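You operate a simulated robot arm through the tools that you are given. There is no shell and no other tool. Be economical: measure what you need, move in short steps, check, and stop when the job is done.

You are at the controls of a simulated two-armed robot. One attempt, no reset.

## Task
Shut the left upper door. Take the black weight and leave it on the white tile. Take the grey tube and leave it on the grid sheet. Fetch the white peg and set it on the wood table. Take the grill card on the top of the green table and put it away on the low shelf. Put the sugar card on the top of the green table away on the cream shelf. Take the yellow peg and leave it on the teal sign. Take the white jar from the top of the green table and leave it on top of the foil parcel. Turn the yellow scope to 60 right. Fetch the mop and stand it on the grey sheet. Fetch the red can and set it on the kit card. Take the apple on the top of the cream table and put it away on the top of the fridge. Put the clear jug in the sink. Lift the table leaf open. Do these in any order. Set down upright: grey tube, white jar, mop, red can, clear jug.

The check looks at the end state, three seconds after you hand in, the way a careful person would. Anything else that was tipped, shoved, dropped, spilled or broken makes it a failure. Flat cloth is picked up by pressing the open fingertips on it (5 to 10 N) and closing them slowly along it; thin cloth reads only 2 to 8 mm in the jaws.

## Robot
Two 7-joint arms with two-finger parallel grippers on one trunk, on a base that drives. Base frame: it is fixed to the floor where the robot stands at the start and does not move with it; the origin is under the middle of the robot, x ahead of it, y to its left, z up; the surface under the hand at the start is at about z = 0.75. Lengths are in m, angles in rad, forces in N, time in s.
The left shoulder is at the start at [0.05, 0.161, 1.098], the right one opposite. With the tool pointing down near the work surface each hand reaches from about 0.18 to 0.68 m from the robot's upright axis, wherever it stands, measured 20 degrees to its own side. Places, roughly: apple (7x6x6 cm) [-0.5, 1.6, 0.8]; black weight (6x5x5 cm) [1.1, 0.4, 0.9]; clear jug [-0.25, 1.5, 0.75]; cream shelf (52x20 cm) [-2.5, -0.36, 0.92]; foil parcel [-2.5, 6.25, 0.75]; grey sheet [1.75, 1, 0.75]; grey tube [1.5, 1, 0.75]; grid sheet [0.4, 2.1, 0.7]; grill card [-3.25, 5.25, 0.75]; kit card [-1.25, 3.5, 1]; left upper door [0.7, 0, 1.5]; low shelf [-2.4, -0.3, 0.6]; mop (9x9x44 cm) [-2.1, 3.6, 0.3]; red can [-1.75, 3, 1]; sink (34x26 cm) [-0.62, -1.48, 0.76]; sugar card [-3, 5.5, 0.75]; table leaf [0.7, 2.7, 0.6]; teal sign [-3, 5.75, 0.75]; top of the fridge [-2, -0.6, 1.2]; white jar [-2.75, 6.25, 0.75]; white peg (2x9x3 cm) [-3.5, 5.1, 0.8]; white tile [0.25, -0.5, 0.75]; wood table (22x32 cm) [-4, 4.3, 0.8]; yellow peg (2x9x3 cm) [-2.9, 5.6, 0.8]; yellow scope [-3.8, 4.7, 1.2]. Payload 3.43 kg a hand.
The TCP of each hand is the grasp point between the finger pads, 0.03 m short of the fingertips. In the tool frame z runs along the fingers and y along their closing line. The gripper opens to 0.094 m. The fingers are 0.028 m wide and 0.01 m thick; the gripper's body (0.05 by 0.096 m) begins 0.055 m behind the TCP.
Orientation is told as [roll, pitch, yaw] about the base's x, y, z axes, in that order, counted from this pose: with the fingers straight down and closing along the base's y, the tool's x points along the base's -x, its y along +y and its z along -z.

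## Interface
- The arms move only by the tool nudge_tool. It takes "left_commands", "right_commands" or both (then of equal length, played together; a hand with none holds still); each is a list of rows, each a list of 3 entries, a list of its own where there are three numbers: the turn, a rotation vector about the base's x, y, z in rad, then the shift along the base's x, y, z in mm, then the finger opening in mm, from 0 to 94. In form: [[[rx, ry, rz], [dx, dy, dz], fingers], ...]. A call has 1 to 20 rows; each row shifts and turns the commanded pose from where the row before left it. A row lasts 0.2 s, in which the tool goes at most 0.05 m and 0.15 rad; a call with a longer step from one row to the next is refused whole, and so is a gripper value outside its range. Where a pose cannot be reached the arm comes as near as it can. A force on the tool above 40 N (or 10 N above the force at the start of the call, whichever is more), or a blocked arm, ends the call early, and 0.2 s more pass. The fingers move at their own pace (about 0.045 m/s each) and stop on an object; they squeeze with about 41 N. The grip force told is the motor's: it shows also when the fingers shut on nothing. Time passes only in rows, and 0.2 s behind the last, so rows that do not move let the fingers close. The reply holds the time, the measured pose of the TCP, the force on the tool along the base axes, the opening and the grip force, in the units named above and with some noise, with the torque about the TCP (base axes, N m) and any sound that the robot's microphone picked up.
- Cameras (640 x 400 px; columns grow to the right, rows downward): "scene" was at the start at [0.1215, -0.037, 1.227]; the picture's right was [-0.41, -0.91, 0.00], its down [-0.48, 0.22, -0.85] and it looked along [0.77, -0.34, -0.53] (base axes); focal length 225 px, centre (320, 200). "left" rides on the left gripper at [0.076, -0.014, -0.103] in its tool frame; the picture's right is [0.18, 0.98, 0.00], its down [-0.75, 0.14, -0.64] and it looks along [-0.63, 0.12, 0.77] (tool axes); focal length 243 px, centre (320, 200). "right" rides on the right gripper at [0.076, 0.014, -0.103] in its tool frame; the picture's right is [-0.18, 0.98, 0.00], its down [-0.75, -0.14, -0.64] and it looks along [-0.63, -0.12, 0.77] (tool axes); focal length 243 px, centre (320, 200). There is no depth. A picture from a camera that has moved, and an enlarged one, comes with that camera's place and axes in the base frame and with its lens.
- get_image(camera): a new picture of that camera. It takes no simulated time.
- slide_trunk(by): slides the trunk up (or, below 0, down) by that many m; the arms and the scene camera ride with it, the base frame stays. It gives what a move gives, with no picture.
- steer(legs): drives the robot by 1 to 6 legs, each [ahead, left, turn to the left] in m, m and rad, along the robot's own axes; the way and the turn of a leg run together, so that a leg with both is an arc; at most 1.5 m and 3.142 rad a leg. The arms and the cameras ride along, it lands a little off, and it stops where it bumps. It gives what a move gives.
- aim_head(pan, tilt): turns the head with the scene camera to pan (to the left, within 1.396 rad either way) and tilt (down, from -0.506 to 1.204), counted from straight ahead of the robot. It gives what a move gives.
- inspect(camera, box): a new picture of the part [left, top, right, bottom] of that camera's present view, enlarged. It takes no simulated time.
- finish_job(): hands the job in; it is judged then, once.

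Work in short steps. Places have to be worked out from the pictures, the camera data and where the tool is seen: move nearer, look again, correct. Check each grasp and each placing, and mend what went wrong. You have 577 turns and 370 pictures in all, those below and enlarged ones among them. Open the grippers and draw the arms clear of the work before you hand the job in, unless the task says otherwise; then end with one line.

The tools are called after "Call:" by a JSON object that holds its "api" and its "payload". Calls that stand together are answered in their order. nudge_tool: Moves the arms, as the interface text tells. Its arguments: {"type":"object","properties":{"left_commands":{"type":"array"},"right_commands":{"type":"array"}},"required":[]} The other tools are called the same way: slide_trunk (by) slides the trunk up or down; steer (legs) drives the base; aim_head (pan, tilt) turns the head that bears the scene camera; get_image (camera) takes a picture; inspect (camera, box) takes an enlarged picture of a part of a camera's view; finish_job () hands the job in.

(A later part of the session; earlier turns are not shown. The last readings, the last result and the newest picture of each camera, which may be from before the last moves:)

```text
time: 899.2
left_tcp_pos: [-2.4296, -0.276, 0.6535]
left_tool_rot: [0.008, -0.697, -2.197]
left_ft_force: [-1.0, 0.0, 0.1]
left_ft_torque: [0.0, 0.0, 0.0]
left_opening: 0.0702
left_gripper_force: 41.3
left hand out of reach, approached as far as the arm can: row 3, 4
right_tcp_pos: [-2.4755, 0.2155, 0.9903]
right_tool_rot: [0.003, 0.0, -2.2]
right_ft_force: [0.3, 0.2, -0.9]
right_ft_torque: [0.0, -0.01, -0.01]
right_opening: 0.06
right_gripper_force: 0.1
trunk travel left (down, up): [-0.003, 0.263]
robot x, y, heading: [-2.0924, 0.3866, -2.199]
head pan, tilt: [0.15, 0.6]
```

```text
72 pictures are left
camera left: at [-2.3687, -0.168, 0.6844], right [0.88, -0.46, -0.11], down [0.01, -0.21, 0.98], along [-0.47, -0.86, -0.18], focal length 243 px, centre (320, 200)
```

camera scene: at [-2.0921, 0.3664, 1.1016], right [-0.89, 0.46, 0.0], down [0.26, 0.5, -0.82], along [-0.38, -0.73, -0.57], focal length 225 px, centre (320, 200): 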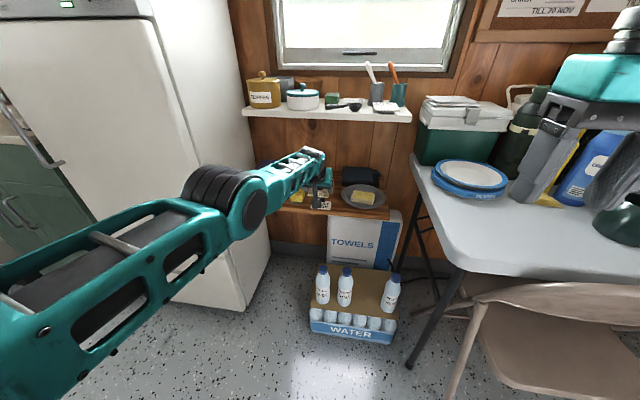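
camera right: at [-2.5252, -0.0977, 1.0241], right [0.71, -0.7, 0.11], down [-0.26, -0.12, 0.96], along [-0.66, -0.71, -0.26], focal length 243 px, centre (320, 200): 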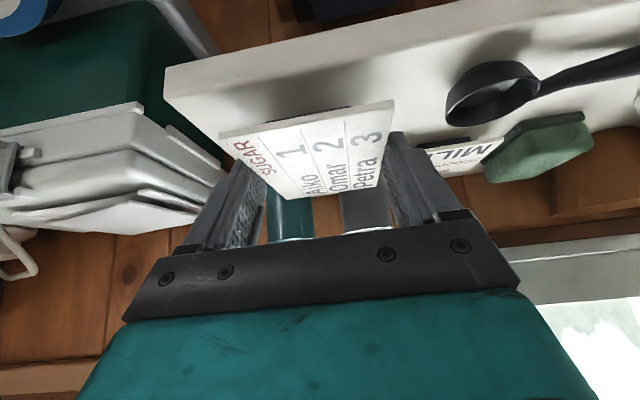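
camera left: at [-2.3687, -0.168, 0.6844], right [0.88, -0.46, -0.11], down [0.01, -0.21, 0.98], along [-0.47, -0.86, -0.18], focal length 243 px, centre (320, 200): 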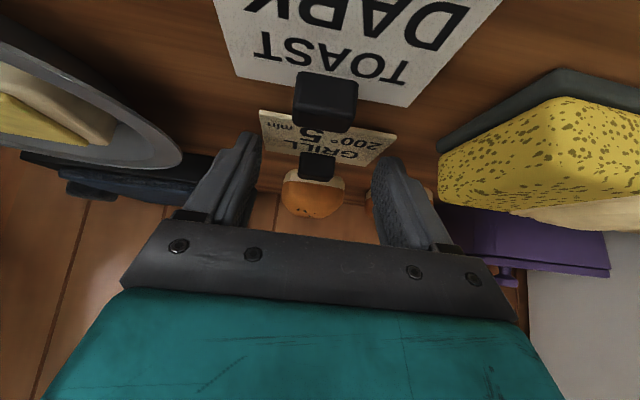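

The hand slid back slightly; I drive 0.015 in and lower the last ~1.5 cm in small steps.

Call:
{"api": "steer", "payload": {"legs": [[0.02, 0, 0]]}}

Call:
{"api": "nudge_tool", "payload": {"left_commands": [[[0, 0, 0], [0, 0, -6], 55], [[0, 0, 0], [0, 0, -6], 55], [[0, 0, 0], [0, 0, -5], 55], [[0, 0, 0], [0, 0, 0], 55]]}}

```text
time: 900.0
left_tcp_pos: [-2.4415, -0.2934, 0.6554]
left_tool_rot: [0.008, -0.694, -2.198]
left_ft_force: [0.5, -1.0, -0.2]
left_ft_torque: [0.0, -0.01, 0.03]
left_opening: 0.0699
left_gripper_force: 41.0
right_tcp_pos: [-2.4872, 0.1995, 0.9904]
right_tool_rot: [0.003, 0.0, -2.2]
right_ft_force: [-0.7, 0.0, 0.1]
right_ft_torque: [0.01, 0.03, 0.02]
right_opening: 0.0598
right_gripper_force: 0.0
trunk travel left (down, up): [-0.003, 0.263]
robot x, y, heading: [-2.1054, 0.3687, -2.199]
head pan, tilt: [0.15, 0.6]
```

```text
time: 901.0
left_tcp_pos: [-2.4417, -0.2919, 0.6518]
left_tool_rot: [0.003, -0.718, -2.197]
left_ft_force: [0.3, 3.5, 33.0]
left_ft_torque: [0.49, 0.39, -0.3]
left_opening: 0.0702
left_gripper_force: 40.9
left hand out of reach, approached as far as the arm can: row 2
right_tcp_pos: [-2.4843, 0.2022, 0.9916]
right_tool_rot: [0.004, -0.004, -2.199]
right_ft_force: [0.1, -0.3, 0.6]
right_ft_torque: [0.05, 0.01, -0.02]
right_opening: 0.0599
right_gripper_force: 0.1
trunk travel left (down, up): [-0.003, 0.263]
robot x, y, heading: [-2.1092, 0.3689, -2.199]
head pan, tilt: [0.15, 0.6]
```

Call:
{"api": "get_image", "payload": {"camera": "left"}}

```text
71 pictures are left
camera left: at [-2.3789, -0.1832, 0.6787], right [0.88, -0.46, -0.12], down [0.03, -0.2, 0.98], along [-0.48, -0.86, -0.16], focal length 243 px, centre (320, 200)
```

left: 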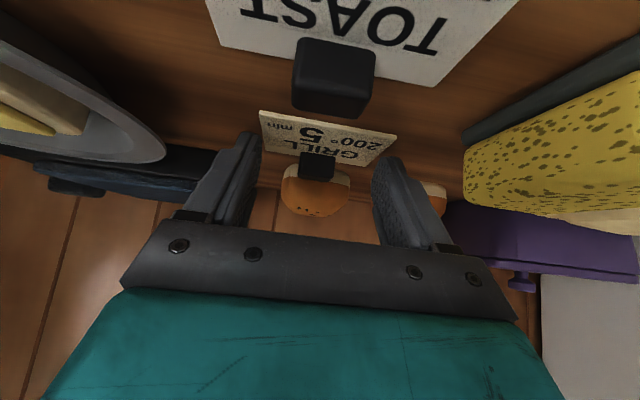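

Card is on the shelf between TOAST's knob and the muffin. I ease up, open, and withdraw along the axis.

Call:
{"api": "nudge_tool", "payload": {"left_commands": [[[0, 0, 0], [0, 0, 4], 55], [[0, 0, 0], [0, 0, 0], 80], [[0, 0, 0], [0, 0, 0], 86], [[0, 0, 0], [3, 4, 10], 86], [[0, 0, 0], [6, 8, 20], 86], [[0, 0, 0], [6, 8, 25], 86], [[0, 0, 0], [0, 0, 0], 86]]}}

Call:
{"api": "get_image", "payload": {"camera": "left"}}

```text
time: 902.6
left_tcp_pos: [-2.424, -0.2701, 0.6967]
left_tool_rot: [0.007, -0.694, -2.197]
left_ft_force: [0.0, 1.3, 0.0]
left_ft_torque: [0.0, 0.01, -0.02]
left_opening: 0.086
left_gripper_force: 0.1
right_tcp_pos: [-2.4865, 0.2001, 0.9903]
right_tool_rot: [0.002, -0.001, -2.199]
right_ft_force: [0.7, 0.8, 0.3]
right_ft_torque: [0.03, 0.01, 0.04]
right_opening: 0.0601
right_gripper_force: 0.0
trunk travel left (down, up): [-0.003, 0.263]
robot x, y, heading: [-2.1055, 0.3674, -2.195]
head pan, tilt: [0.15, 0.6]
```

```text
70 pictures are left
camera left: at [-2.3623, -0.1613, 0.7272], right [0.88, -0.46, -0.11], down [0.01, -0.22, 0.98], along [-0.47, -0.86, -0.19], focal length 243 px, centre (320, 200)
```

left: 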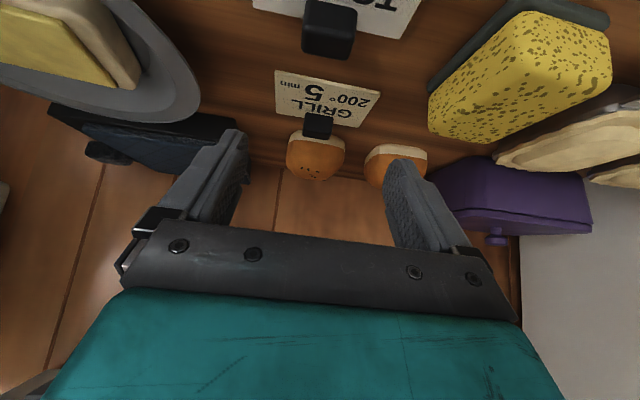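

Grill card lies on the low shelf. I raise slightly and back straight out.

Call:
{"api": "nudge_tool", "payload": {"left_commands": [[[0, 0, 0], [3, 4, 20], 86], [[0, 0, 0], [3, 4, 20], 86], [[0, 0, 0], [0, 0, 0], 86]]}}

Call:
{"api": "steer", "payload": {"legs": [[-0.5, 0, 0]]}}

Call:
{"api": "inspect", "payload": {"camera": "scene", "box": [260, 80, 420, 220]}}

```text
time: 903.4
left_tcp_pos: [-2.418, -0.2621, 0.7377]
left_tool_rot: [0.007, -0.693, -2.197]
left_ft_force: [-0.9, 0.1, 0.3]
left_ft_torque: [0.0, -0.01, 0.0]
left_opening: 0.0861
left_gripper_force: 0.0
right_tcp_pos: [-2.4878, 0.1999, 0.99]
right_tool_rot: [0.004, 0.0, -2.199]
right_ft_force: [0.6, -0.4, 0.1]
right_ft_torque: [-0.01, 0.01, 0.01]
right_opening: 0.0601
right_gripper_force: 0.0
trunk travel left (down, up): [-0.003, 0.263]
robot x, y, heading: [-2.1019, 0.369, -2.202]
head pan, tilt: [0.15, 0.6]
```

```text
time: 906.3
left_tcp_pos: [-2.1265, 0.1437, 0.7388]
left_tool_rot: [0.008, -0.694, -2.202]
left_ft_force: [-0.2, 0.9, -0.3]
left_ft_torque: [-0.01, -0.01, 0.03]
left_opening: 0.0859
left_gripper_force: 0.1
right_tcp_pos: [-2.1942, 0.6057, 0.9904]
right_tool_rot: [0.003, 0.0, -2.203]
right_ft_force: [0.2, 0.1, 1.1]
right_ft_torque: [0.02, 0.03, 0.0]
right_opening: 0.0602
right_gripper_force: 0.2
trunk travel left (down, up): [-0.003, 0.263]
robot x, y, heading: [-1.8138, 0.7721, -2.202]
head pan, tilt: [0.15, 0.6]
```

```text
2.86 times, centred on (340, 150) of scene
camera zoom: at [-1.877, 0.6631, 1.1017], right [-0.89, 0.46, 0.0], down [0.26, 0.5, -0.83], along [-0.38, -0.73, -0.56], focal length 642 px, centre (263, 343)
```

zoom: 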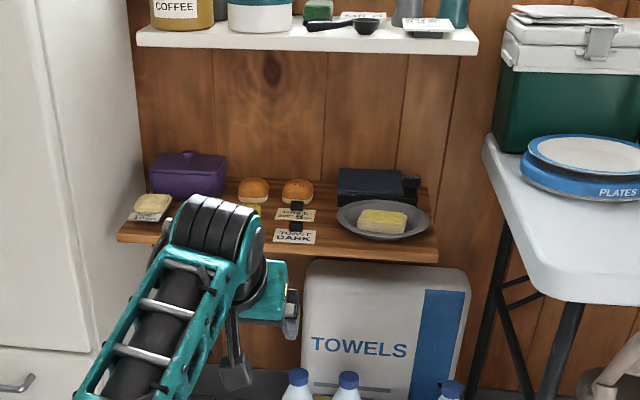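

Both cards are in place. Last: the mop. I raise the trunk, untilt and raise the left hand, back away, turn to face the door and look for the mop path.

Call:
{"api": "slide_trunk", "payload": {"by": 0.15}}

Call:
{"api": "nudge_tool", "payload": {"left_commands": [[[0.113, -0.082, 0], [10, 14, 30], 40], [[0.113, -0.082, 0], [10, 14, 30], 40], [[0.113, -0.082, 0], [10, 14, 30], 40], [[0.113, -0.082, 0], [10, 14, 30], 40], [[0.113, -0.082, 0], [10, 14, 30], 40], [[0, 0, 0], [0, 0, 0], 40]]}}

Call:
{"api": "steer", "payload": {"legs": [[-0.77, 0, 0], [0, 0, -1.57]]}}

```text
time: 908.1
left_tcp_pos: [-2.1266, 0.1425, 0.8882]
left_tool_rot: [0.007, -0.696, -2.201]
left_ft_force: [0.4, 0.1, 0.1]
left_ft_torque: [-0.02, -0.01, 0.01]
left_opening: 0.0859
left_gripper_force: 0.0
right_tcp_pos: [-2.1926, 0.6048, 1.1397]
right_tool_rot: [0.003, 0.0, -2.203]
right_ft_force: [-0.7, 0.8, 0.9]
right_ft_torque: [0.01, 0.0, -0.02]
right_opening: 0.0601
right_gripper_force: 0.0
trunk travel left (down, up): [-0.153, 0.113]
robot x, y, heading: [-1.8113, 0.7725, -2.204]
head pan, tilt: [0.15, 0.6]
```

```text
time: 909.5
left_tcp_pos: [-2.0761, 0.2139, 1.0382]
left_tool_rot: [0.008, 0.006, -2.203]
left_ft_force: [-0.2, -0.1, 0.4]
left_ft_torque: [0.0, -0.03, 0.01]
left_opening: 0.0398
left_gripper_force: 0.0
right_tcp_pos: [-2.1933, 0.6035, 1.14]
right_tool_rot: [0.002, 0.003, -2.204]
right_ft_force: [-0.1, 0.0, 1.2]
right_ft_torque: [-0.02, -0.02, 0.01]
right_opening: 0.0602
right_gripper_force: 0.1
trunk travel left (down, up): [-0.153, 0.113]
robot x, y, heading: [-1.8134, 0.7753, -2.199]
head pan, tilt: [0.15, 0.6]
```

```text
time: 917.4
left_tcp_pos: [-1.9218, 1.6568, 1.038]
left_tool_rot: [0.007, 0.002, 2.518]
left_ft_force: [0.1, 0.0, 0.1]
left_ft_torque: [-0.01, 0.0, 0.02]
left_opening: 0.0402
left_gripper_force: 0.1
right_tcp_pos: [-1.5308, 1.7749, 1.1408]
right_tool_rot: [0.004, 0.0, 2.513]
right_ft_force: [-0.4, 0.0, -0.9]
right_ft_torque: [0.02, -0.03, -0.02]
right_opening: 0.06
right_gripper_force: 0.0
trunk travel left (down, up): [-0.153, 0.113]
robot x, y, heading: [-1.3603, 1.3933, 2.516]
head pan, tilt: [0.15, 0.6]
```

Aligned with the door at u≈0.33. I drive through onto the deck and turn to face the house wall on the right.

Call:
{"api": "steer", "payload": {"legs": [[1.3, 0, -0.004], [1.25, 0, 0], [0, -0.75, 0]]}}

Call:
{"api": "steer", "payload": {"legs": [[0, 0, -1.57]]}}

Call:
{"api": "aim_head", "payload": {"pan": -0.8, "tilt": 0.55}}

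Call:
{"api": "get_image", "payload": {"camera": "scene"}}

```text
time: 936.6
left_tcp_pos: [-3.5629, 3.7699, 1.0388]
left_tool_rot: [0.005, 0.002, 2.518]
left_ft_force: [-0.1, -0.3, 0.3]
left_ft_torque: [0.04, -0.01, -0.02]
left_opening: 0.0399
left_gripper_force: 0.1
right_tcp_pos: [-3.1725, 3.8901, 1.1411]
right_tool_rot: [0.005, 0.001, 2.517]
right_ft_force: [0.0, 0.3, -0.2]
right_ft_torque: [-0.01, 0.04, 0.02]
right_opening: 0.06
right_gripper_force: 0.2
trunk travel left (down, up): [-0.153, 0.113]
robot x, y, heading: [-2.9979, 3.5099, 2.514]
head pan, tilt: [0.15, 0.6]
```

```text
time: 940.8
left_tcp_pos: [-2.7413, 4.0734, 1.039]
left_tool_rot: [0.006, 0.0, 0.95]
left_ft_force: [-0.6, 0.1, 0.9]
left_ft_torque: [-0.01, -0.01, 0.01]
left_opening: 0.04
left_gripper_force: 0.0
right_tcp_pos: [-2.6203, 3.682, 1.1402]
right_tool_rot: [0.005, 0.0, 0.948]
right_ft_force: [0.7, 0.1, 0.6]
right_ft_torque: [-0.02, -0.02, -0.03]
right_opening: 0.0599
right_gripper_force: 0.1
trunk travel left (down, up): [-0.153, 0.113]
robot x, y, heading: [-3.0009, 3.5113, 0.946]
head pan, tilt: [0.15, 0.6]
```

```text
time: 942.0
left_tcp_pos: [-2.7417, 4.0742, 1.0389]
left_tool_rot: [0.006, 0.003, 0.948]
left_ft_force: [0.9, -1.2, 0.7]
left_ft_torque: [0.0, 0.01, 0.01]
left_opening: 0.0399
left_gripper_force: 0.0
right_tcp_pos: [-2.6211, 3.6821, 1.1416]
right_tool_rot: [0.003, 0.0, 0.947]
right_ft_force: [-0.2, 0.0, 0.5]
right_ft_torque: [0.0, -0.02, -0.01]
right_opening: 0.0599
right_gripper_force: 0.0
trunk travel left (down, up): [-0.153, 0.113]
robot x, y, heading: [-3.0007, 3.5117, 0.948]
head pan, tilt: [-0.799, 0.55]
```

```text
68 pictures are left
camera scene: at [-2.8889, 3.5556, 1.2562], right [0.15, -0.99, 0.0], down [-0.52, -0.08, -0.85], along [0.84, 0.13, -0.52], focal length 225 px, centre (320, 200)
```

scene: 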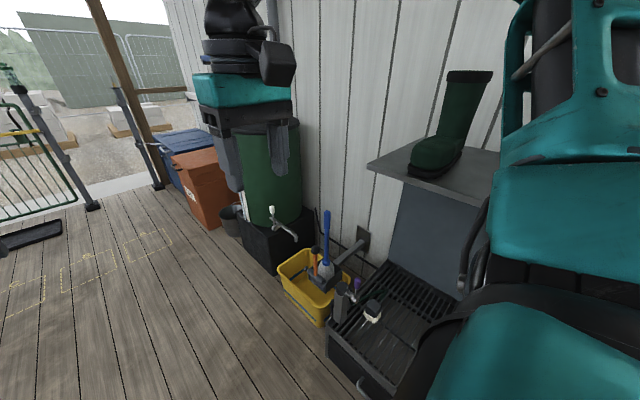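

Call:
{"api": "inspect", "payload": {"camera": "scene", "box": [230, 190, 410, 340]}}

```text
2.67 times, centred on (320, 265) of scene
camera zoom: at [-2.8889, 3.5556, 1.2562], right [0.15, -0.99, 0.0], down [-0.52, -0.08, -0.85], along [0.84, 0.13, -0.52], focal length 599 px, centre (320, 27)
```

zoom: 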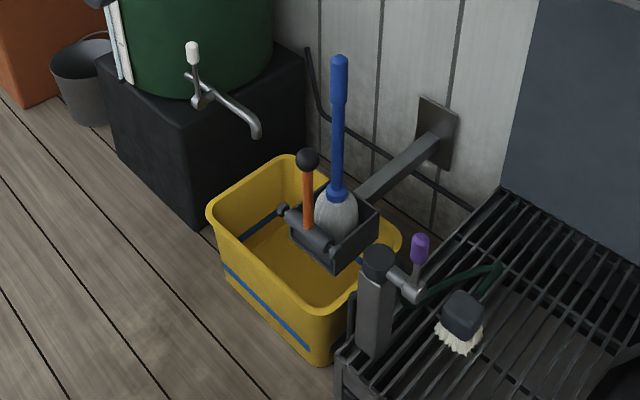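

The blue-handled mop stands in a wall bracket at ≈[-2.03,3.655], handle top z≈0.66. I raise the left hand clear, turn to face the wall and strafe to u≈1.94, n≈-4.4.

Call:
{"api": "nudge_tool", "payload": {"left_commands": [[[0, 0, 0], [0, 0, 35], 40], [[0, 0, 0], [0, 0, 35], 40], [[0, 0, 0], [0, 0, 35], 40], [[0, 0, 0], [0, 0, 35], 40], [[0, 0, 0], [0, 0, 35], 40], [[0, 0, 0], [0, 0, 35], 40], [[0, 0, 0], [0, 0, 0], 40]]}}

Call:
{"api": "steer", "payload": {"legs": [[0.86, 0, 0], [0, 0, -1.57]]}}

Call:
{"api": "aim_head", "payload": {"pan": -0.2, "tilt": 0.8}}

Call:
{"api": "get_image", "payload": {"camera": "scene"}}

```text
time: 943.6
left_tcp_pos: [-2.78, 4.066, 1.2042]
left_tool_rot: [0.002, -0.004, 0.955]
left_ft_force: [0.0, 0.6, 0.8]
left_ft_torque: [0.01, 0.0, -0.02]
left_opening: 0.0403
left_gripper_force: 0.1
left hand out of reach, approached as far as the arm can: row 3, 4, 5, 6
right_tcp_pos: [-2.6213, 3.6814, 1.1394]
right_tool_rot: [0.004, 0.001, 0.947]
right_ft_force: [0.1, -0.1, 0.8]
right_ft_torque: [0.02, 0.02, -0.01]
right_opening: 0.0596
right_gripper_force: 0.0
trunk travel left (down, up): [-0.153, 0.113]
robot x, y, heading: [-2.9987, 3.5126, 0.952]
head pan, tilt: [-0.799, 0.55]
```

```text
time: 952.0
left_tcp_pos: [-1.9533, 3.9761, 1.2054]
left_tool_rot: [0.001, -0.004, -0.619]
left_ft_force: [0.1, -0.5, -0.7]
left_ft_torque: [-0.02, -0.03, -0.01]
left_opening: 0.0403
left_gripper_force: 0.0
right_tcp_pos: [-2.3366, 3.8204, 1.1407]
right_tool_rot: [0.005, -0.001, -0.63]
right_ft_force: [0.2, 0.0, 0.4]
right_ft_torque: [-0.01, -0.01, 0.02]
right_opening: 0.0598
right_gripper_force: 0.0
trunk travel left (down, up): [-0.153, 0.113]
robot x, y, heading: [-2.5085, 4.1963, -0.626]
head pan, tilt: [-0.799, 0.55]
```

```text
time: 953.0
left_tcp_pos: [-1.9536, 3.9778, 1.2048]
left_tool_rot: [0.0, -0.005, -0.62]
left_ft_force: [0.1, 0.7, -0.7]
left_ft_torque: [0.03, -0.03, 0.01]
left_opening: 0.0403
left_gripper_force: 0.2
right_tcp_pos: [-2.3369, 3.82, 1.1403]
right_tool_rot: [0.002, 0.0, -0.627]
right_ft_force: [-0.5, -0.1, -0.2]
right_ft_torque: [-0.01, 0.03, 0.01]
right_opening: 0.0602
right_gripper_force: 0.2
trunk travel left (down, up): [-0.153, 0.113]
robot x, y, heading: [-2.509, 4.1999, -0.628]
head pan, tilt: [-0.201, 0.799]
```

```text
66 pictures are left
camera scene: at [-2.4203, 4.1174, 1.2348], right [-0.74, -0.68, 0.0], down [-0.48, 0.53, -0.7], along [0.47, -0.51, -0.72], focal length 225 px, centre (320, 200)
```

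scene: 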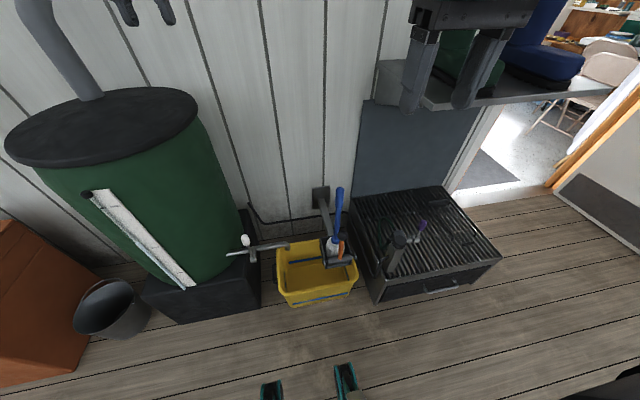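

Mop ≈[-2.045,3.635]. I tilt the right hand 50° forward, lower the trunk 0.12, drive 0.12 ahead, and lower the hand in front of the handle.

Call:
{"api": "nudge_tool", "payload": {"right_commands": [[[-0.085, -0.117, 0], [0, 0, -20], 80], [[-0.085, -0.117, 0], [0, 0, -30], 80], [[-0.085, -0.117, 0], [0, 0, -30], 80], [[-0.085, -0.117, 0], [0, 0, -30], 80], [[-0.085, -0.117, 0], [0, 0, -30], 80], [[-0.085, -0.117, 0], [0, 0, -30], 80], [[0, 0, 0], [0, 0, 0], 80]]}}

Call:
{"api": "slide_trunk", "payload": {"by": -0.12}}

Call:
{"api": "steer", "payload": {"legs": [[0.12, 0, 0]]}}

Call:
{"api": "get_image", "payload": {"camera": "right"}}

```text
time: 954.6
left_tcp_pos: [-1.9535, 3.977, 1.2046]
left_tool_rot: [0.001, -0.005, -0.62]
left_ft_force: [-0.8, 0.3, -0.2]
left_ft_torque: [0.01, -0.03, 0.0]
left_opening: 0.0399
left_gripper_force: 0.0
right_tcp_pos: [-2.29, 3.7925, 0.973]
right_tool_rot: [0.002, -0.869, -0.63]
right_ft_force: [-0.6, 0.4, -0.5]
right_ft_torque: [0.0, -0.01, 0.01]
right_opening: 0.0801
right_gripper_force: 0.0
right hand out of reach, approached as far as the arm can: row 4, 5, 6
trunk travel left (down, up): [-0.153, 0.113]
robot x, y, heading: [-2.5068, 4.1979, -0.626]
head pan, tilt: [-0.201, 0.799]
```

```text
time: 956.1
left_tcp_pos: [-1.9533, 3.9773, 1.0848]
left_tool_rot: [0.0, -0.004, -0.619]
left_ft_force: [-0.5, -0.3, -0.6]
left_ft_torque: [-0.03, 0.01, 0.01]
left_opening: 0.0398
left_gripper_force: 0.1
right_tcp_pos: [-2.2888, 3.7929, 0.8545]
right_tool_rot: [0.002, -0.867, -0.629]
right_ft_force: [-0.2, 0.1, 0.0]
right_ft_torque: [0.0, 0.0, -0.03]
right_opening: 0.08
right_gripper_force: 0.0
trunk travel left (down, up): [-0.033, 0.233]
robot x, y, heading: [-2.5062, 4.2019, -0.621]
head pan, tilt: [-0.201, 0.799]
```

```text
time: 957.3
left_tcp_pos: [-1.8565, 3.9069, 1.0856]
left_tool_rot: [0.003, -0.004, -0.619]
left_ft_force: [-0.2, 0.6, -0.5]
left_ft_torque: [0.01, 0.02, -0.02]
left_opening: 0.0402
left_gripper_force: 0.1
right_tcp_pos: [-2.1931, 3.7219, 0.8522]
right_tool_rot: [0.002, -0.867, -0.628]
right_ft_force: [-0.2, 0.2, -0.2]
right_ft_torque: [0.0, -0.02, 0.03]
right_opening: 0.0799
right_gripper_force: 0.0
trunk travel left (down, up): [-0.033, 0.233]
robot x, y, heading: [-2.4146, 4.1308, -0.627]
head pan, tilt: [-0.201, 0.799]
```

```text
65 pictures are left
camera right: at [-2.2877, 3.8092, 0.8614], right [0.67, 0.73, 0.14], down [-0.08, -0.12, 0.99], along [0.74, -0.68, -0.02], focal length 243 px, centre (320, 200)
```

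right: 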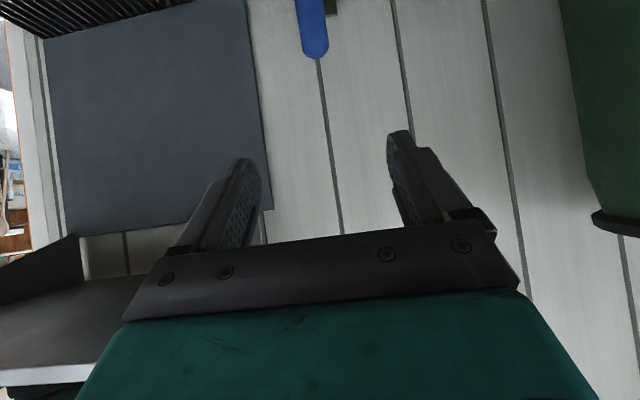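

Handle is straight ahead (top z≈0.667). I lower the hand to z≈0.55 in front of it.

Call:
{"api": "nudge_tool", "payload": {"right_commands": [[[0, 0, 0], [0, 0, -40], 80], [[0, 0, 0], [0, 0, -40], 80], [[0, 0, 0], [0, 0, -40], 80], [[0, 0, 0], [0, 0, -40], 80], [[0, 0, 0], [0, 0, -40], 80], [[0, 0, 0], [0, 0, -40], 80], [[0, 0, 0], [0, 0, -40], 80], [[0, 0, 0], [0, 0, -20], 80], [[0, 0, 0], [0, 0, 0], 80]]}}

Call:
{"api": "get_image", "payload": {"camera": "right"}}

```text
time: 959.3
left_tcp_pos: [-1.8568, 3.9073, 1.0855]
left_tool_rot: [0.0, -0.006, -0.62]
left_ft_force: [0.1, 0.0, -0.5]
left_ft_torque: [0.01, 0.01, 0.01]
left_opening: 0.0401
left_gripper_force: 0.2
right_tcp_pos: [-2.2275, 3.6623, 0.6974]
right_tool_rot: [0.002, -0.866, -0.628]
right_ft_force: [0.1, -0.1, 0.8]
right_ft_torque: [0.01, 0.02, -0.01]
right_opening: 0.0798
right_gripper_force: 0.1
right hand out of reach, approached as far as the arm can: row 3, 4, 5, 6, 7, 8
trunk travel left (down, up): [-0.033, 0.233]
robot x, y, heading: [-2.4125, 4.1306, -0.628]
head pan, tilt: [-0.201, 0.799]
```

```text
64 pictures are left
camera right: at [-2.3224, 3.7497, 0.7054], right [0.67, 0.73, 0.14], down [-0.08, -0.12, 0.99], along [0.74, -0.68, -0.02], focal length 243 px, centre (320, 200)
```

right: 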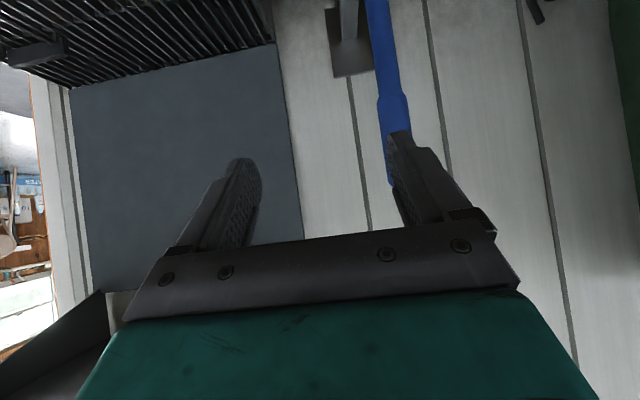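

I lower the trunk its last 3 cm and correct with the base: 0.07 left, 0.05 forward; then check.

Call:
{"api": "slide_trunk", "payload": {"by": -0.032}}

Call:
{"api": "steer", "payload": {"legs": [[0, 0.07, 0], [0.05, 0, 0]]}}

Call:
{"api": "get_image", "payload": {"camera": "right"}}

```text
time: 960.1
left_tcp_pos: [-1.8571, 3.9074, 1.0537]
left_tool_rot: [0.003, -0.006, -0.619]
left_ft_force: [-0.6, -0.4, 0.3]
left_ft_torque: [0.0, 0.0, 0.03]
left_opening: 0.0401
left_gripper_force: 0.0
right_tcp_pos: [-2.2275, 3.6625, 0.665]
right_tool_rot: [0.005, -0.866, -0.628]
right_ft_force: [-0.2, 0.9, 0.1]
right_ft_torque: [0.0, 0.0, 0.01]
right_opening: 0.0798
right_gripper_force: 0.1
trunk travel left (down, up): [-0.001, 0.265]
robot x, y, heading: [-2.4091, 4.1318, -0.628]
head pan, tilt: [-0.201, 0.799]
```

```text
time: 961.9
left_tcp_pos: [-1.7748, 3.9333, 1.0528]
left_tool_rot: [0.001, -0.002, -0.62]
left_ft_force: [0.2, -0.7, 0.4]
left_ft_torque: [0.0, -0.01, 0.03]
left_opening: 0.04
left_gripper_force: 0.1
right_tcp_pos: [-2.1467, 3.6921, 0.6664]
right_tool_rot: [0.003, -0.866, -0.628]
right_ft_force: [-0.6, 0.0, -0.7]
right_ft_torque: [0.02, -0.02, 0.02]
right_opening: 0.08
right_gripper_force: 0.0
trunk travel left (down, up): [-0.001, 0.265]
robot x, y, heading: [-2.3272, 4.1588, -0.629]
head pan, tilt: [-0.201, 0.799]
```

```text
63 pictures are left
camera right: at [-2.2413, 3.7774, 0.6734], right [0.67, 0.73, 0.14], down [-0.08, -0.12, 0.99], along [0.74, -0.68, -0.02], focal length 243 px, centre (320, 200)
```

right: 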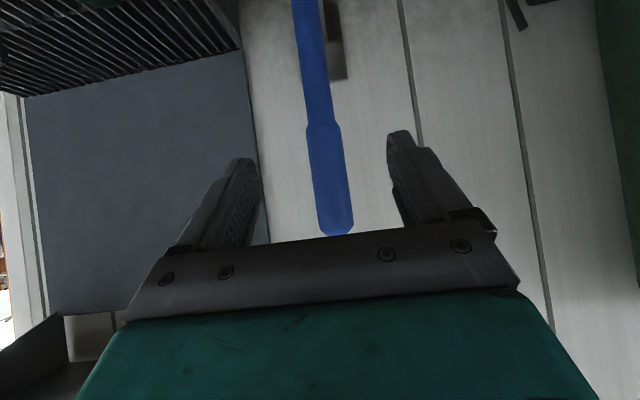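

Centred on the handle. I advance 12 cm, lowering 4 cm, and check.

Call:
{"api": "nudge_tool", "payload": {"right_commands": [[[0, 0, 0], [24, -17, -10], 80], [[0, 0, 0], [24, -17, -10], 80], [[0, 0, 0], [24, -17, -10], 80], [[0, 0, 0], [24, -17, -10], 80], [[0, 0, 0], [0, 0, 0], 80]]}}

Call:
{"api": "get_image", "payload": {"camera": "right"}}

```text
time: 963.1
left_tcp_pos: [-1.7751, 3.9344, 1.053]
left_tool_rot: [0.001, -0.006, -0.623]
left_ft_force: [-0.4, -0.1, 0.6]
left_ft_torque: [0.03, 0.0, 0.02]
left_opening: 0.0398
left_gripper_force: 0.1
right_tcp_pos: [-2.0709, 3.615, 0.6734]
right_tool_rot: [0.003, -0.868, -0.628]
right_ft_force: [0.6, -0.7, -0.5]
right_ft_torque: [0.02, 0.01, 0.02]
right_opening: 0.0799
right_gripper_force: 0.0
right hand out of reach, approached as far as the arm can: row 1, 2, 3, 4
trunk travel left (down, up): [-0.001, 0.265]
robot x, y, heading: [-2.3304, 4.1573, -0.629]
head pan, tilt: [-0.201, 0.799]
```

```text
62 pictures are left
camera right: at [-2.1658, 3.7006, 0.6815], right [0.67, 0.73, 0.14], down [-0.08, -0.12, 0.99], along [0.74, -0.68, -0.02], focal length 243 px, centre (320, 200)
```

right: 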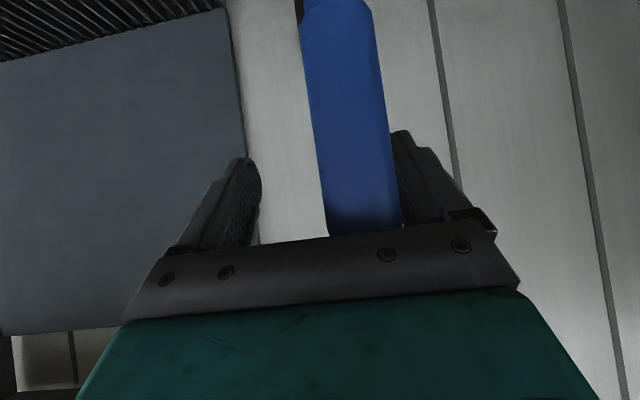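

The handle is slightly to one side; I shift 1.8 cm, then close.

Call:
{"api": "nudge_tool", "payload": {"right_commands": [[[0, 0, 0], [8, 11, 0], 80], [[0, 0, 0], [6, 2, 0], 80], [[0, 0, 0], [0, 0, 0], 60], [[0, 0, 0], [0, 0, 0], 40], [[0, 0, 0], [0, 0, 0], 15], [[0, 0, 0], [0, 0, 0], 5], [[0, 0, 0], [0, 0, 0], 5]]}}

Call:
{"api": "get_image", "payload": {"camera": "right"}}

```text
time: 964.7
left_tcp_pos: [-1.7764, 3.9339, 1.0521]
left_tool_rot: [0.002, -0.005, -0.622]
left_ft_force: [0.6, -0.3, -0.2]
left_ft_torque: [-0.03, 0.0, 0.0]
left_opening: 0.0396
left_gripper_force: 0.1
right_tcp_pos: [-2.0601, 3.6257, 0.6808]
right_tool_rot: [0.003, -0.864, -0.63]
right_ft_force: [0.6, -0.1, 1.1]
right_ft_torque: [0.01, 0.0, -0.02]
right_opening: 0.0335
right_gripper_force: 40.7
right hand out of reach, approached as far as the arm can: row 1, 2
trunk travel left (down, up): [-0.001, 0.265]
robot x, y, heading: [-2.328, 4.1605, -0.629]
head pan, tilt: [-0.201, 0.799]
```

```text
61 pictures are left
camera right: at [-2.1555, 3.7125, 0.6885], right [0.67, 0.73, 0.14], down [-0.08, -0.12, 0.99], along [0.74, -0.68, -0.02], focal length 243 px, centre (320, 200)
```

right: 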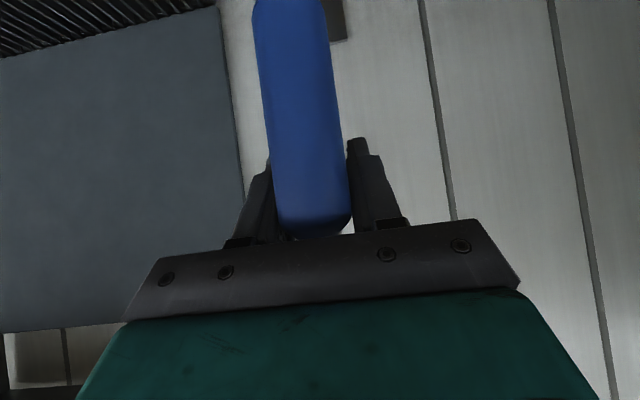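

Gripped the handle (33 mm). I lift straight up with the trunk by 0.2 m.

Call:
{"api": "slide_trunk", "payload": {"by": 0.1}}

Call:
{"api": "slide_trunk", "payload": {"by": 0.15}}

Call:
{"api": "get_image", "payload": {"camera": "scene"}}

```text
time: 966.0
left_tcp_pos: [-1.774, 3.9335, 1.152]
left_tool_rot: [0.002, -0.005, -0.622]
left_ft_force: [0.1, -0.7, -0.4]
left_ft_torque: [0.01, 0.02, 0.01]
left_opening: 0.0401
left_gripper_force: 0.1
right_tcp_pos: [-2.0611, 3.6259, 0.7798]
right_tool_rot: [0.004, -0.865, -0.629]
right_ft_force: [0.9, 0.7, -4.0]
right_ft_torque: [-0.12, -0.1, -0.02]
right_opening: 0.0335
right_gripper_force: 41.4
trunk travel left (down, up): [-0.101, 0.165]
robot x, y, heading: [-2.3286, 4.1563, -0.625]
head pan, tilt: [-0.201, 0.799]
```

```text
time: 967.8
left_tcp_pos: [-1.7752, 3.9337, 1.3025]
left_tool_rot: [0.003, -0.004, -0.622]
left_ft_force: [0.1, -0.5, -0.3]
left_ft_torque: [0.01, -0.04, 0.02]
left_opening: 0.0402
left_gripper_force: 0.1
right_tcp_pos: [-2.0607, 3.6256, 0.9292]
right_tool_rot: [0.003, -0.863, -0.629]
right_ft_force: [-1.0, 0.6, -4.9]
right_ft_torque: [-0.04, -0.13, 0.0]
right_opening: 0.0335
right_gripper_force: 41.2
trunk travel left (down, up): [-0.251, 0.015]
robot x, y, heading: [-2.3302, 4.1598, -0.626]
head pan, tilt: [-0.201, 0.799]
```

```text
60 pictures are left
camera scene: at [-2.2423, 4.0745, 1.3327], right [-0.74, -0.68, 0.0], down [-0.49, 0.53, -0.7], along [0.47, -0.51, -0.72], focal length 225 px, centre (320, 200)
```

scene: 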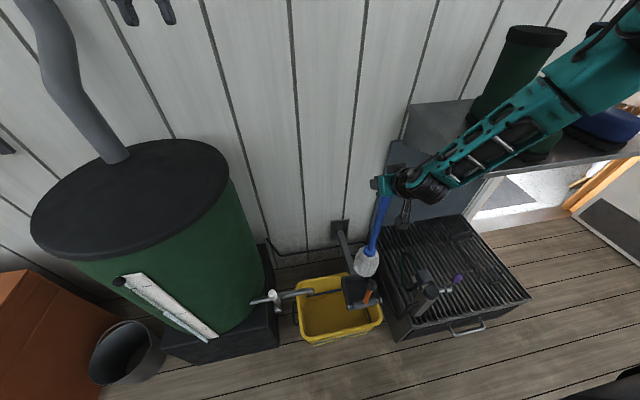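

The mop is out of its bracket. I back off and strafe to the doorway line (u≈0.42), facing the house.

Call:
{"api": "steer", "payload": {"legs": [[-0.42, 0, 0], [0, -1.5, 0], [0, -0.07, 0]]}}

Call:
{"api": "aim_head", "payload": {"pan": 0.0, "tilt": 0.45}}

Call:
{"api": "get_image", "payload": {"camera": "scene"}}

```text
time: 984.1
left_tcp_pos: [-3.0245, 2.9211, 1.3015]
left_tool_rot: [0.003, -0.004, -0.625]
left_ft_force: [0.1, -0.4, -0.2]
left_ft_torque: [-0.01, 0.01, -0.01]
left_opening: 0.0399
left_gripper_force: 0.1
right_tcp_pos: [-3.3123, 2.6156, 0.9282]
right_tool_rot: [0.001, -0.858, -0.63]
right_ft_force: [-0.3, -0.9, -4.2]
right_ft_torque: [0.15, 0.13, -0.03]
right_opening: 0.0334
right_gripper_force: 41.2
trunk travel left (down, up): [-0.251, 0.015]
robot x, y, heading: [-3.5763, 3.1452, -0.63]
head pan, tilt: [-0.201, 0.799]
stopped in leg 3: the robot was blocked; the commanded pose is now the measured one
```

```text
time: 985.0
left_tcp_pos: [-3.0255, 2.9207, 1.3029]
left_tool_rot: [0.002, -0.003, -0.624]
left_ft_force: [-0.5, 0.2, 0.0]
left_ft_torque: [-0.02, 0.01, -0.06]
left_opening: 0.0402
left_gripper_force: 0.0
right_tcp_pos: [-3.3112, 2.614, 0.9297]
right_tool_rot: [0.001, -0.863, -0.63]
right_ft_force: [-0.3, 0.6, -4.5]
right_ft_torque: [0.15, 0.16, -0.01]
right_opening: 0.0335
right_gripper_force: 41.0
trunk travel left (down, up): [-0.251, 0.015]
robot x, y, heading: [-3.5802, 3.1464, -0.63]
head pan, tilt: [0.0, 0.45]
```

```text
59 pictures are left
camera scene: at [-3.4714, 3.0685, 1.3631], right [-0.59, -0.81, 0.0], down [-0.35, 0.26, -0.9], along [0.73, -0.53, -0.44], focal length 225 px, centre (320, 200)
```

scene: 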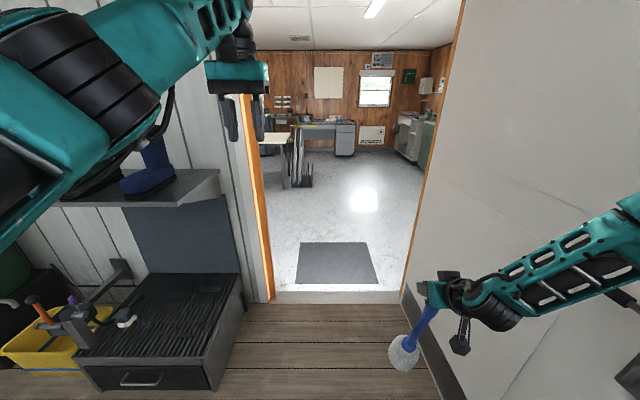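

The right elbow touched the open door leaf. I shift left to u≈0.50 and move forward slowly.

Call:
{"api": "steer", "payload": {"legs": [[0, 0.06, 0], [0.45, 0, 0]]}}

Call:
{"api": "get_image", "payload": {"camera": "scene"}}

```text
time: 988.5
left_tcp_pos: [-2.6261, 2.7082, 1.3028]
left_tool_rot: [0.004, -0.004, -0.621]
left_ft_force: [-0.4, -0.8, 0.2]
left_ft_torque: [0.04, 0.01, 0.01]
left_opening: 0.0402
left_gripper_force: 0.0
right_tcp_pos: [-2.9102, 2.3992, 0.9283]
right_tool_rot: [0.002, -0.863, -0.628]
right_ft_force: [-0.1, -0.1, -4.2]
right_ft_torque: [0.14, 0.15, 0.0]
right_opening: 0.0336
right_gripper_force: 41.0
trunk travel left (down, up): [-0.251, 0.015]
robot x, y, heading: [-3.1809, 2.9349, -0.622]
head pan, tilt: [0.0, 0.45]
```

```text
58 pictures are left
camera scene: at [-3.0724, 2.8543, 1.3631], right [-0.59, -0.81, 0.0], down [-0.35, 0.26, -0.9], along [0.73, -0.53, -0.44], focal length 225 px, centre (320, 200)
```

scene: 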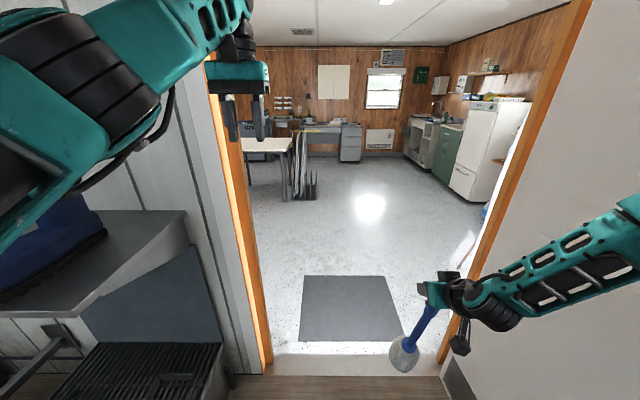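

Both elbows are close to the frame. I stretch the left arm forward/inward to narrow it and shift right slightly.

Call:
{"api": "nudge_tool", "payload": {"left_commands": [[[0, 0, 0], [22, -30, -10], 40], [[0, 0, 0], [22, -30, -10], 40], [[0, 0, 0], [22, -30, -10], 40], [[0, 0, 0], [22, -30, -10], 40], [[0, 0, 0], [20, -22, -10], 40], [[0, 0, 0], [0, 0, 0], 40]]}}

Call:
{"api": "steer", "payload": {"legs": [[0, -0.03, 0]]}}

Call:
{"api": "aim_head", "payload": {"pan": 0.7, "tilt": 0.2}}

Call:
{"api": "get_image", "payload": {"camera": "scene"}}

```text
time: 989.9
left_tcp_pos: [-2.6079, 2.7039, 1.2682]
left_tool_rot: [0.002, -0.006, -0.621]
left_ft_force: [0.4, 0.0, 0.4]
left_ft_torque: [-0.01, -0.02, 0.02]
left_opening: 0.04
left_gripper_force: 0.0
left hand out of reach, approached as far as the arm can: row 1, 2, 3, 4, 5
right_tcp_pos: [-2.9116, 2.3991, 0.9292]
right_tool_rot: [0.002, -0.862, -0.629]
right_ft_force: [0.7, 0.3, -4.4]
right_ft_torque: [0.12, 0.16, 0.0]
right_opening: 0.0338
right_gripper_force: 41.1
trunk travel left (down, up): [-0.251, 0.015]
robot x, y, heading: [-3.1822, 2.9329, -0.629]
head pan, tilt: [0.0, 0.45]
```

```text
time: 990.8
left_tcp_pos: [-2.6254, 2.6802, 1.2681]
left_tool_rot: [0.003, -0.004, -0.624]
left_ft_force: [-0.3, 0.6, 0.6]
left_ft_torque: [-0.01, -0.03, 0.01]
left_opening: 0.04
left_gripper_force: 0.0
right_tcp_pos: [-2.9291, 2.3751, 0.9284]
right_tool_rot: [0.002, -0.861, -0.628]
right_ft_force: [-0.8, 0.3, -4.9]
right_ft_torque: [0.16, 0.15, -0.02]
right_opening: 0.0335
right_gripper_force: 41.7
trunk travel left (down, up): [-0.251, 0.015]
robot x, y, heading: [-3.1921, 2.91, -0.624]
head pan, tilt: [0.0, 0.45]
```

```text
time: 991.9
left_tcp_pos: [-2.6247, 2.6804, 1.2681]
left_tool_rot: [0.003, -0.005, -0.623]
left_ft_force: [-0.7, -0.3, 0.0]
left_ft_torque: [0.05, -0.02, -0.02]
left_opening: 0.0399
left_gripper_force: 0.1
right_tcp_pos: [-2.9291, 2.3762, 0.9278]
right_tool_rot: [0.003, -0.862, -0.629]
right_ft_force: [0.0, -0.4, -4.2]
right_ft_torque: [0.13, 0.16, 0.0]
right_opening: 0.0335
right_gripper_force: 41.2
trunk travel left (down, up): [-0.251, 0.015]
robot x, y, heading: [-3.1978, 2.9096, -0.626]
head pan, tilt: [0.7, 0.201]
```

```text
57 pictures are left
camera scene: at [-3.0719, 2.8909, 1.3864], right [0.07, -1.0, 0.0], down [-0.2, -0.01, -0.98], along [0.98, 0.07, -0.2], focal length 225 px, centre (320, 200)
```

scene: 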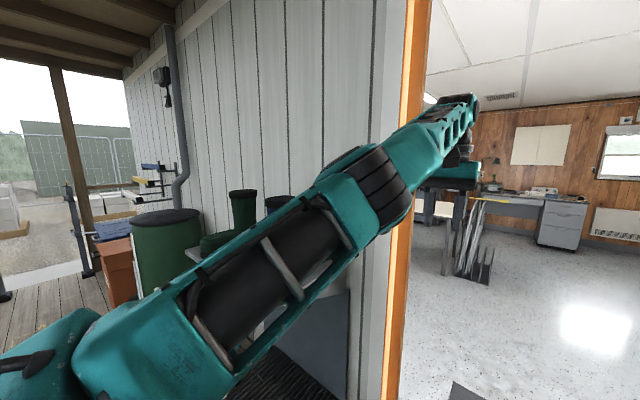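

The left arm now fits (max u≈0.82 of 0.90), the right by ~3 cm. I go forward in short legs.

Call:
{"api": "steer", "payload": {"legs": [[0.4, 0, 0]]}}

Call:
{"api": "steer", "payload": {"legs": [[0.5, 0, 0]]}}

```text
time: 994.4
left_tcp_pos: [-2.2969, 2.4441, 1.2674]
left_tool_rot: [0.005, -0.004, -0.621]
left_ft_force: [0.2, 0.0, 0.6]
left_ft_torque: [0.02, 0.0, 0.04]
left_opening: 0.0401
left_gripper_force: 0.0
right_tcp_pos: [-2.6014, 2.1399, 0.9286]
right_tool_rot: [0.004, -0.863, -0.628]
right_ft_force: [1.4, 0.1, -4.2]
right_ft_torque: [0.14, 0.15, 0.01]
right_opening: 0.0336
right_gripper_force: 41.7
trunk travel left (down, up): [-0.251, 0.015]
robot x, y, heading: [-2.874, 2.6685, -0.631]
head pan, tilt: [0.7, 0.201]
```

```text
time: 997.3
left_tcp_pos: [-1.89, 2.1557, 1.2687]
left_tool_rot: [0.003, -0.005, -0.614]
left_ft_force: [0.0, -1.2, 0.4]
left_ft_torque: [0.01, 0.03, -0.01]
left_opening: 0.0401
left_gripper_force: 0.1
right_tcp_pos: [-2.1916, 1.8497, 0.9284]
right_tool_rot: [0.004, -0.861, -0.622]
right_ft_force: [0.3, 0.3, -4.7]
right_ft_torque: [0.14, 0.14, -0.01]
right_opening: 0.0335
right_gripper_force: 41.1
trunk travel left (down, up): [-0.251, 0.015]
robot x, y, heading: [-2.4638, 2.3817, -0.621]
head pan, tilt: [0.7, 0.201]
```

Call:
{"api": "steer", "payload": {"legs": [[0.6, 0, -0.01], [0.5, 0, 0]]}}

Call:
{"api": "aim_head", "payload": {"pan": 0.0, "tilt": 0.4}}

Call:
{"api": "get_image", "payload": {"camera": "scene"}}

```text
time: 1003.3
left_tcp_pos: [-0.9982, 1.5083, 1.2672]
left_tool_rot: [0.003, -0.005, -0.62]
left_ft_force: [1.3, -1.0, 0.2]
left_ft_torque: [-0.01, 0.02, 0.0]
left_opening: 0.0399
left_gripper_force: 0.0
right_tcp_pos: [-1.3029, 1.204, 0.9272]
right_tool_rot: [0.004, -0.861, -0.628]
right_ft_force: [-0.6, 1.1, -4.5]
right_ft_torque: [0.13, 0.17, 0.0]
right_opening: 0.0336
right_gripper_force: 40.6
trunk travel left (down, up): [-0.251, 0.015]
robot x, y, heading: [-1.572, 1.7382, -0.628]
head pan, tilt: [0.7, 0.201]
```

```text
time: 1004.4
left_tcp_pos: [-0.9995, 1.5088, 1.2687]
left_tool_rot: [0.003, -0.004, -0.621]
left_ft_force: [0.2, 0.9, 0.2]
left_ft_torque: [0.0, -0.01, 0.0]
left_opening: 0.0401
left_gripper_force: 0.0
right_tcp_pos: [-1.3018, 1.2041, 0.9276]
right_tool_rot: [0.004, -0.862, -0.629]
right_ft_force: [1.0, -0.5, -4.7]
right_ft_torque: [0.17, 0.11, 0.0]
right_opening: 0.0337
right_gripper_force: 40.7
trunk travel left (down, up): [-0.251, 0.015]
robot x, y, heading: [-1.5713, 1.7378, -0.626]
head pan, tilt: [0.0, 0.4]
```

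```text
56 pictures are left
camera scene: at [-1.4637, 1.6587, 1.3678], right [-0.58, -0.81, 0.0], down [-0.32, 0.23, -0.92], along [0.75, -0.54, -0.39], focal length 225 px, centre (320, 200)
```

scene: 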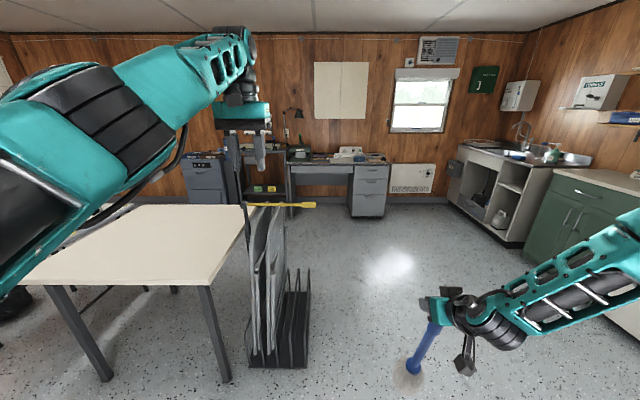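

Inside. I go around the chair stack: strafe right, forward to n≈-0.25, then strafe left along the wall benches.

Call:
{"api": "steer", "payload": {"legs": [[0, -0.5, 0], [1.3, 0, 0], [0.74, 0, 0]]}}

Call:
{"api": "steer", "payload": {"legs": [[0, 1.5, 0], [0, 1.1, 0]]}}

Call:
{"api": "aim_head", "payload": {"pan": -0.3, "tilt": 0.55}}

Call:
{"api": "get_image", "payload": {"camera": "scene"}}

```text
time: 1019.0
left_tcp_pos: [0.3909, -0.0465, 1.2674]
left_tool_rot: [0.001, -0.005, -0.598]
left_ft_force: [0.5, -0.2, 0.9]
left_ft_torque: [0.01, 0.04, 0.02]
left_opening: 0.04
left_gripper_force: 0.0
right_tcp_pos: [0.0939, -0.3588, 0.928]
right_tool_rot: [0.003, -0.861, -0.604]
right_ft_force: [-0.5, 0.0, -3.4]
right_ft_torque: [0.14, 0.08, 0.02]
right_opening: 0.0331
right_gripper_force: 40.8
trunk travel left (down, up): [-0.251, 0.015]
robot x, y, heading: [-0.1862, 0.1678, -0.601]
head pan, tilt: [0.0, 0.4]
```

```text
time: 1041.8
left_tcp_pos: [1.8653, 2.0947, 1.2683]
left_tool_rot: [0.003, -0.005, -0.597]
left_ft_force: [-0.9, -0.2, -0.3]
left_ft_torque: [-0.01, -0.02, 0.02]
left_opening: 0.04
left_gripper_force: 0.1
right_tcp_pos: [1.568, 1.7821, 0.9285]
right_tool_rot: [0.003, -0.861, -0.602]
right_ft_force: [-0.6, -0.7, -3.3]
right_ft_torque: [0.05, 0.01, -0.03]
right_opening: 0.0316
right_gripper_force: 40.9
trunk travel left (down, up): [-0.251, 0.015]
robot x, y, heading: [1.2873, 2.3081, -0.599]
head pan, tilt: [0.0, 0.4]
```

```text
time: 1042.6
left_tcp_pos: [1.8652, 2.0955, 1.2688]
left_tool_rot: [0.006, -0.007, -0.593]
left_ft_force: [0.7, -0.5, 0.1]
left_ft_torque: [0.02, 0.02, 0.0]
left_opening: 0.0396
left_gripper_force: 0.0
right_tcp_pos: [1.5694, 1.7833, 0.928]
right_tool_rot: [0.003, -0.862, -0.602]
right_ft_force: [0.8, -0.4, -3.9]
right_ft_torque: [0.03, 0.01, 0.0]
right_opening: 0.0319
right_gripper_force: 40.8
trunk travel left (down, up): [-0.251, 0.015]
robot x, y, heading: [1.2903, 2.3063, -0.599]
head pan, tilt: [-0.3, 0.55]
```

```text
55 pictures are left
camera scene: at [1.3762, 2.214, 1.3541], right [-0.78, -0.62, 0.0], down [-0.33, 0.41, -0.85], along [0.53, -0.67, -0.52], focal length 225 px, centre (320, 200)
```

scene: 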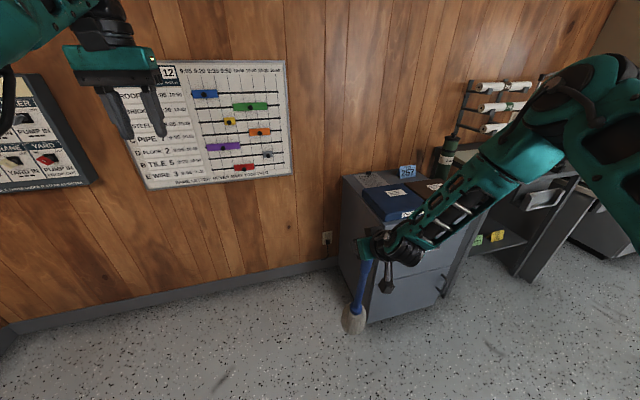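

I'm left of the cabinet; the sheet (PERMITS) is at ≈[1.85,1.15] on its top. I raise the mop by 0.3 m to test the height needed.

Call:
{"api": "nudge_tool", "payload": {"right_commands": [[[0, 0, 0], [0, 0, 40], 5], [[0, 0, 0], [0, 0, 40], 5], [[0, 0, 0], [0, 0, 40], 5], [[0, 0, 0], [0, 0, 40], 5], [[0, 0, 0], [0, 0, 40], 5], [[0, 0, 0], [0, 0, 40], 5], [[0, 0, 0], [0, 0, 40], 5], [[0, 0, 0], [0, 0, 30], 5], [[0, 0, 0], [0, 0, 0], 5]]}}

Call:
{"api": "get_image", "payload": {"camera": "scene"}}

```text
time: 1044.6
left_tcp_pos: [1.8661, 2.0944, 1.2681]
left_tool_rot: [0.003, -0.005, -0.595]
left_ft_force: [-0.4, 0.1, 0.5]
left_ft_torque: [0.01, 0.01, -0.02]
left_opening: 0.04
left_gripper_force: 0.1
right_tcp_pos: [1.5704, 1.7833, 1.2384]
right_tool_rot: [0.004, -0.861, -0.603]
right_ft_force: [-0.3, -0.2, -4.1]
right_ft_torque: [0.04, 0.0, -0.01]
right_opening: 0.0316
right_gripper_force: 41.4
trunk travel left (down, up): [-0.251, 0.015]
robot x, y, heading: [1.291, 2.3059, -0.601]
head pan, tilt: [-0.3, 0.55]
```

```text
54 pictures are left
camera scene: at [1.3762, 2.2138, 1.3541], right [-0.78, -0.62, 0.0], down [-0.33, 0.41, -0.85], along [0.53, -0.67, -0.52], focal length 225 px, centre (320, 200)
```

scene: 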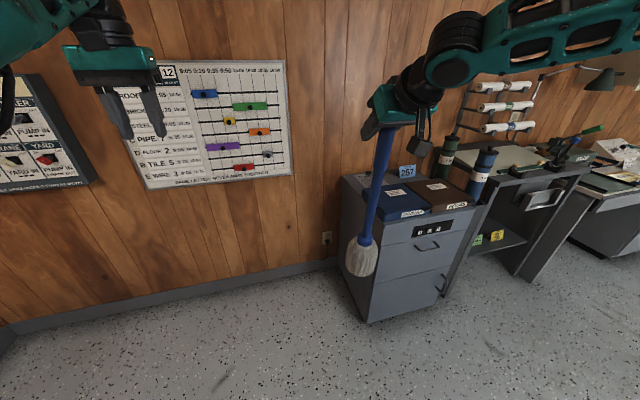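

To place from the left-front, the left hand must not meet the wall; I swing it out to my left (as it could before).

Call:
{"api": "nudge_tool", "payload": {"left_commands": [[[0, 0, 0], [2.3, 44, 0], 40], [[0, 0, 0], [2.3, 44, 0], 40], [[0, 0, 0], [2.3, 44, 0], 40], [[0, 0, 0], [2.3, 44, 0], 40], [[0, 0, 0], [2.3, 44, 0], 40], [[0, 0, 0], [2.3, 44, 0], 40], [[0, 0, 0], [2.3, 44, 0], 40], [[0, 0, 0], [2.3, 44, 0], 40], [[0, 0, 0], [2.3, 44, 0], 40], [[0, 0, 0], [2.3, 44, 0], 40], [[0, 0, 0], [2.3, 44, 0], 40], [[0, 0, 0], [2.3, 44, 0], 40], [[0, 0, 0], [2.3, 44, 0], 40], [[0, 0, 0], [0, 0, 0], 40]], "right_commands": [[[0, 0, 0], [0, 0, 15], 5], [[0, 0, 0], [0, 0, 10], 5], [[0, 0, 0], [0, 0, 0], 5], [[0, 0, 0], [0, 0, 0], 5], [[0, 0, 0], [0, 0, 0], 5], [[0, 0, 0], [0, 0, 0], 5], [[0, 0, 0], [0, 0, 0], 5], [[0, 0, 0], [0, 0, 0], 5], [[0, 0, 0], [0, 0, 0], 5], [[0, 0, 0], [0, 0, 0], 5], [[0, 0, 0], [0, 0, 0], 5], [[0, 0, 0], [0, 0, 0], 5], [[0, 0, 0], [0, 0, 0], 5], [[0, 0, 0], [0, 0, 0], 5]]}}

```text
time: 1047.6
left_tcp_pos: [1.8944, 2.6683, 1.2695]
left_tool_rot: [0.003, -0.005, -0.597]
left_ft_force: [0.4, 0.2, 0.1]
left_ft_torque: [0.01, 0.0, -0.02]
left_opening: 0.0401
left_gripper_force: 0.0
right_tcp_pos: [1.5682, 1.7823, 1.2621]
right_tool_rot: [0.003, -0.861, -0.605]
right_ft_force: [0.5, 0.2, -3.5]
right_ft_torque: [-0.01, 0.04, 0.0]
right_opening: 0.0316
right_gripper_force: 40.8
trunk travel left (down, up): [-0.251, 0.015]
robot x, y, heading: [1.2839, 2.3059, -0.602]
head pan, tilt: [-0.3, 0.55]
```

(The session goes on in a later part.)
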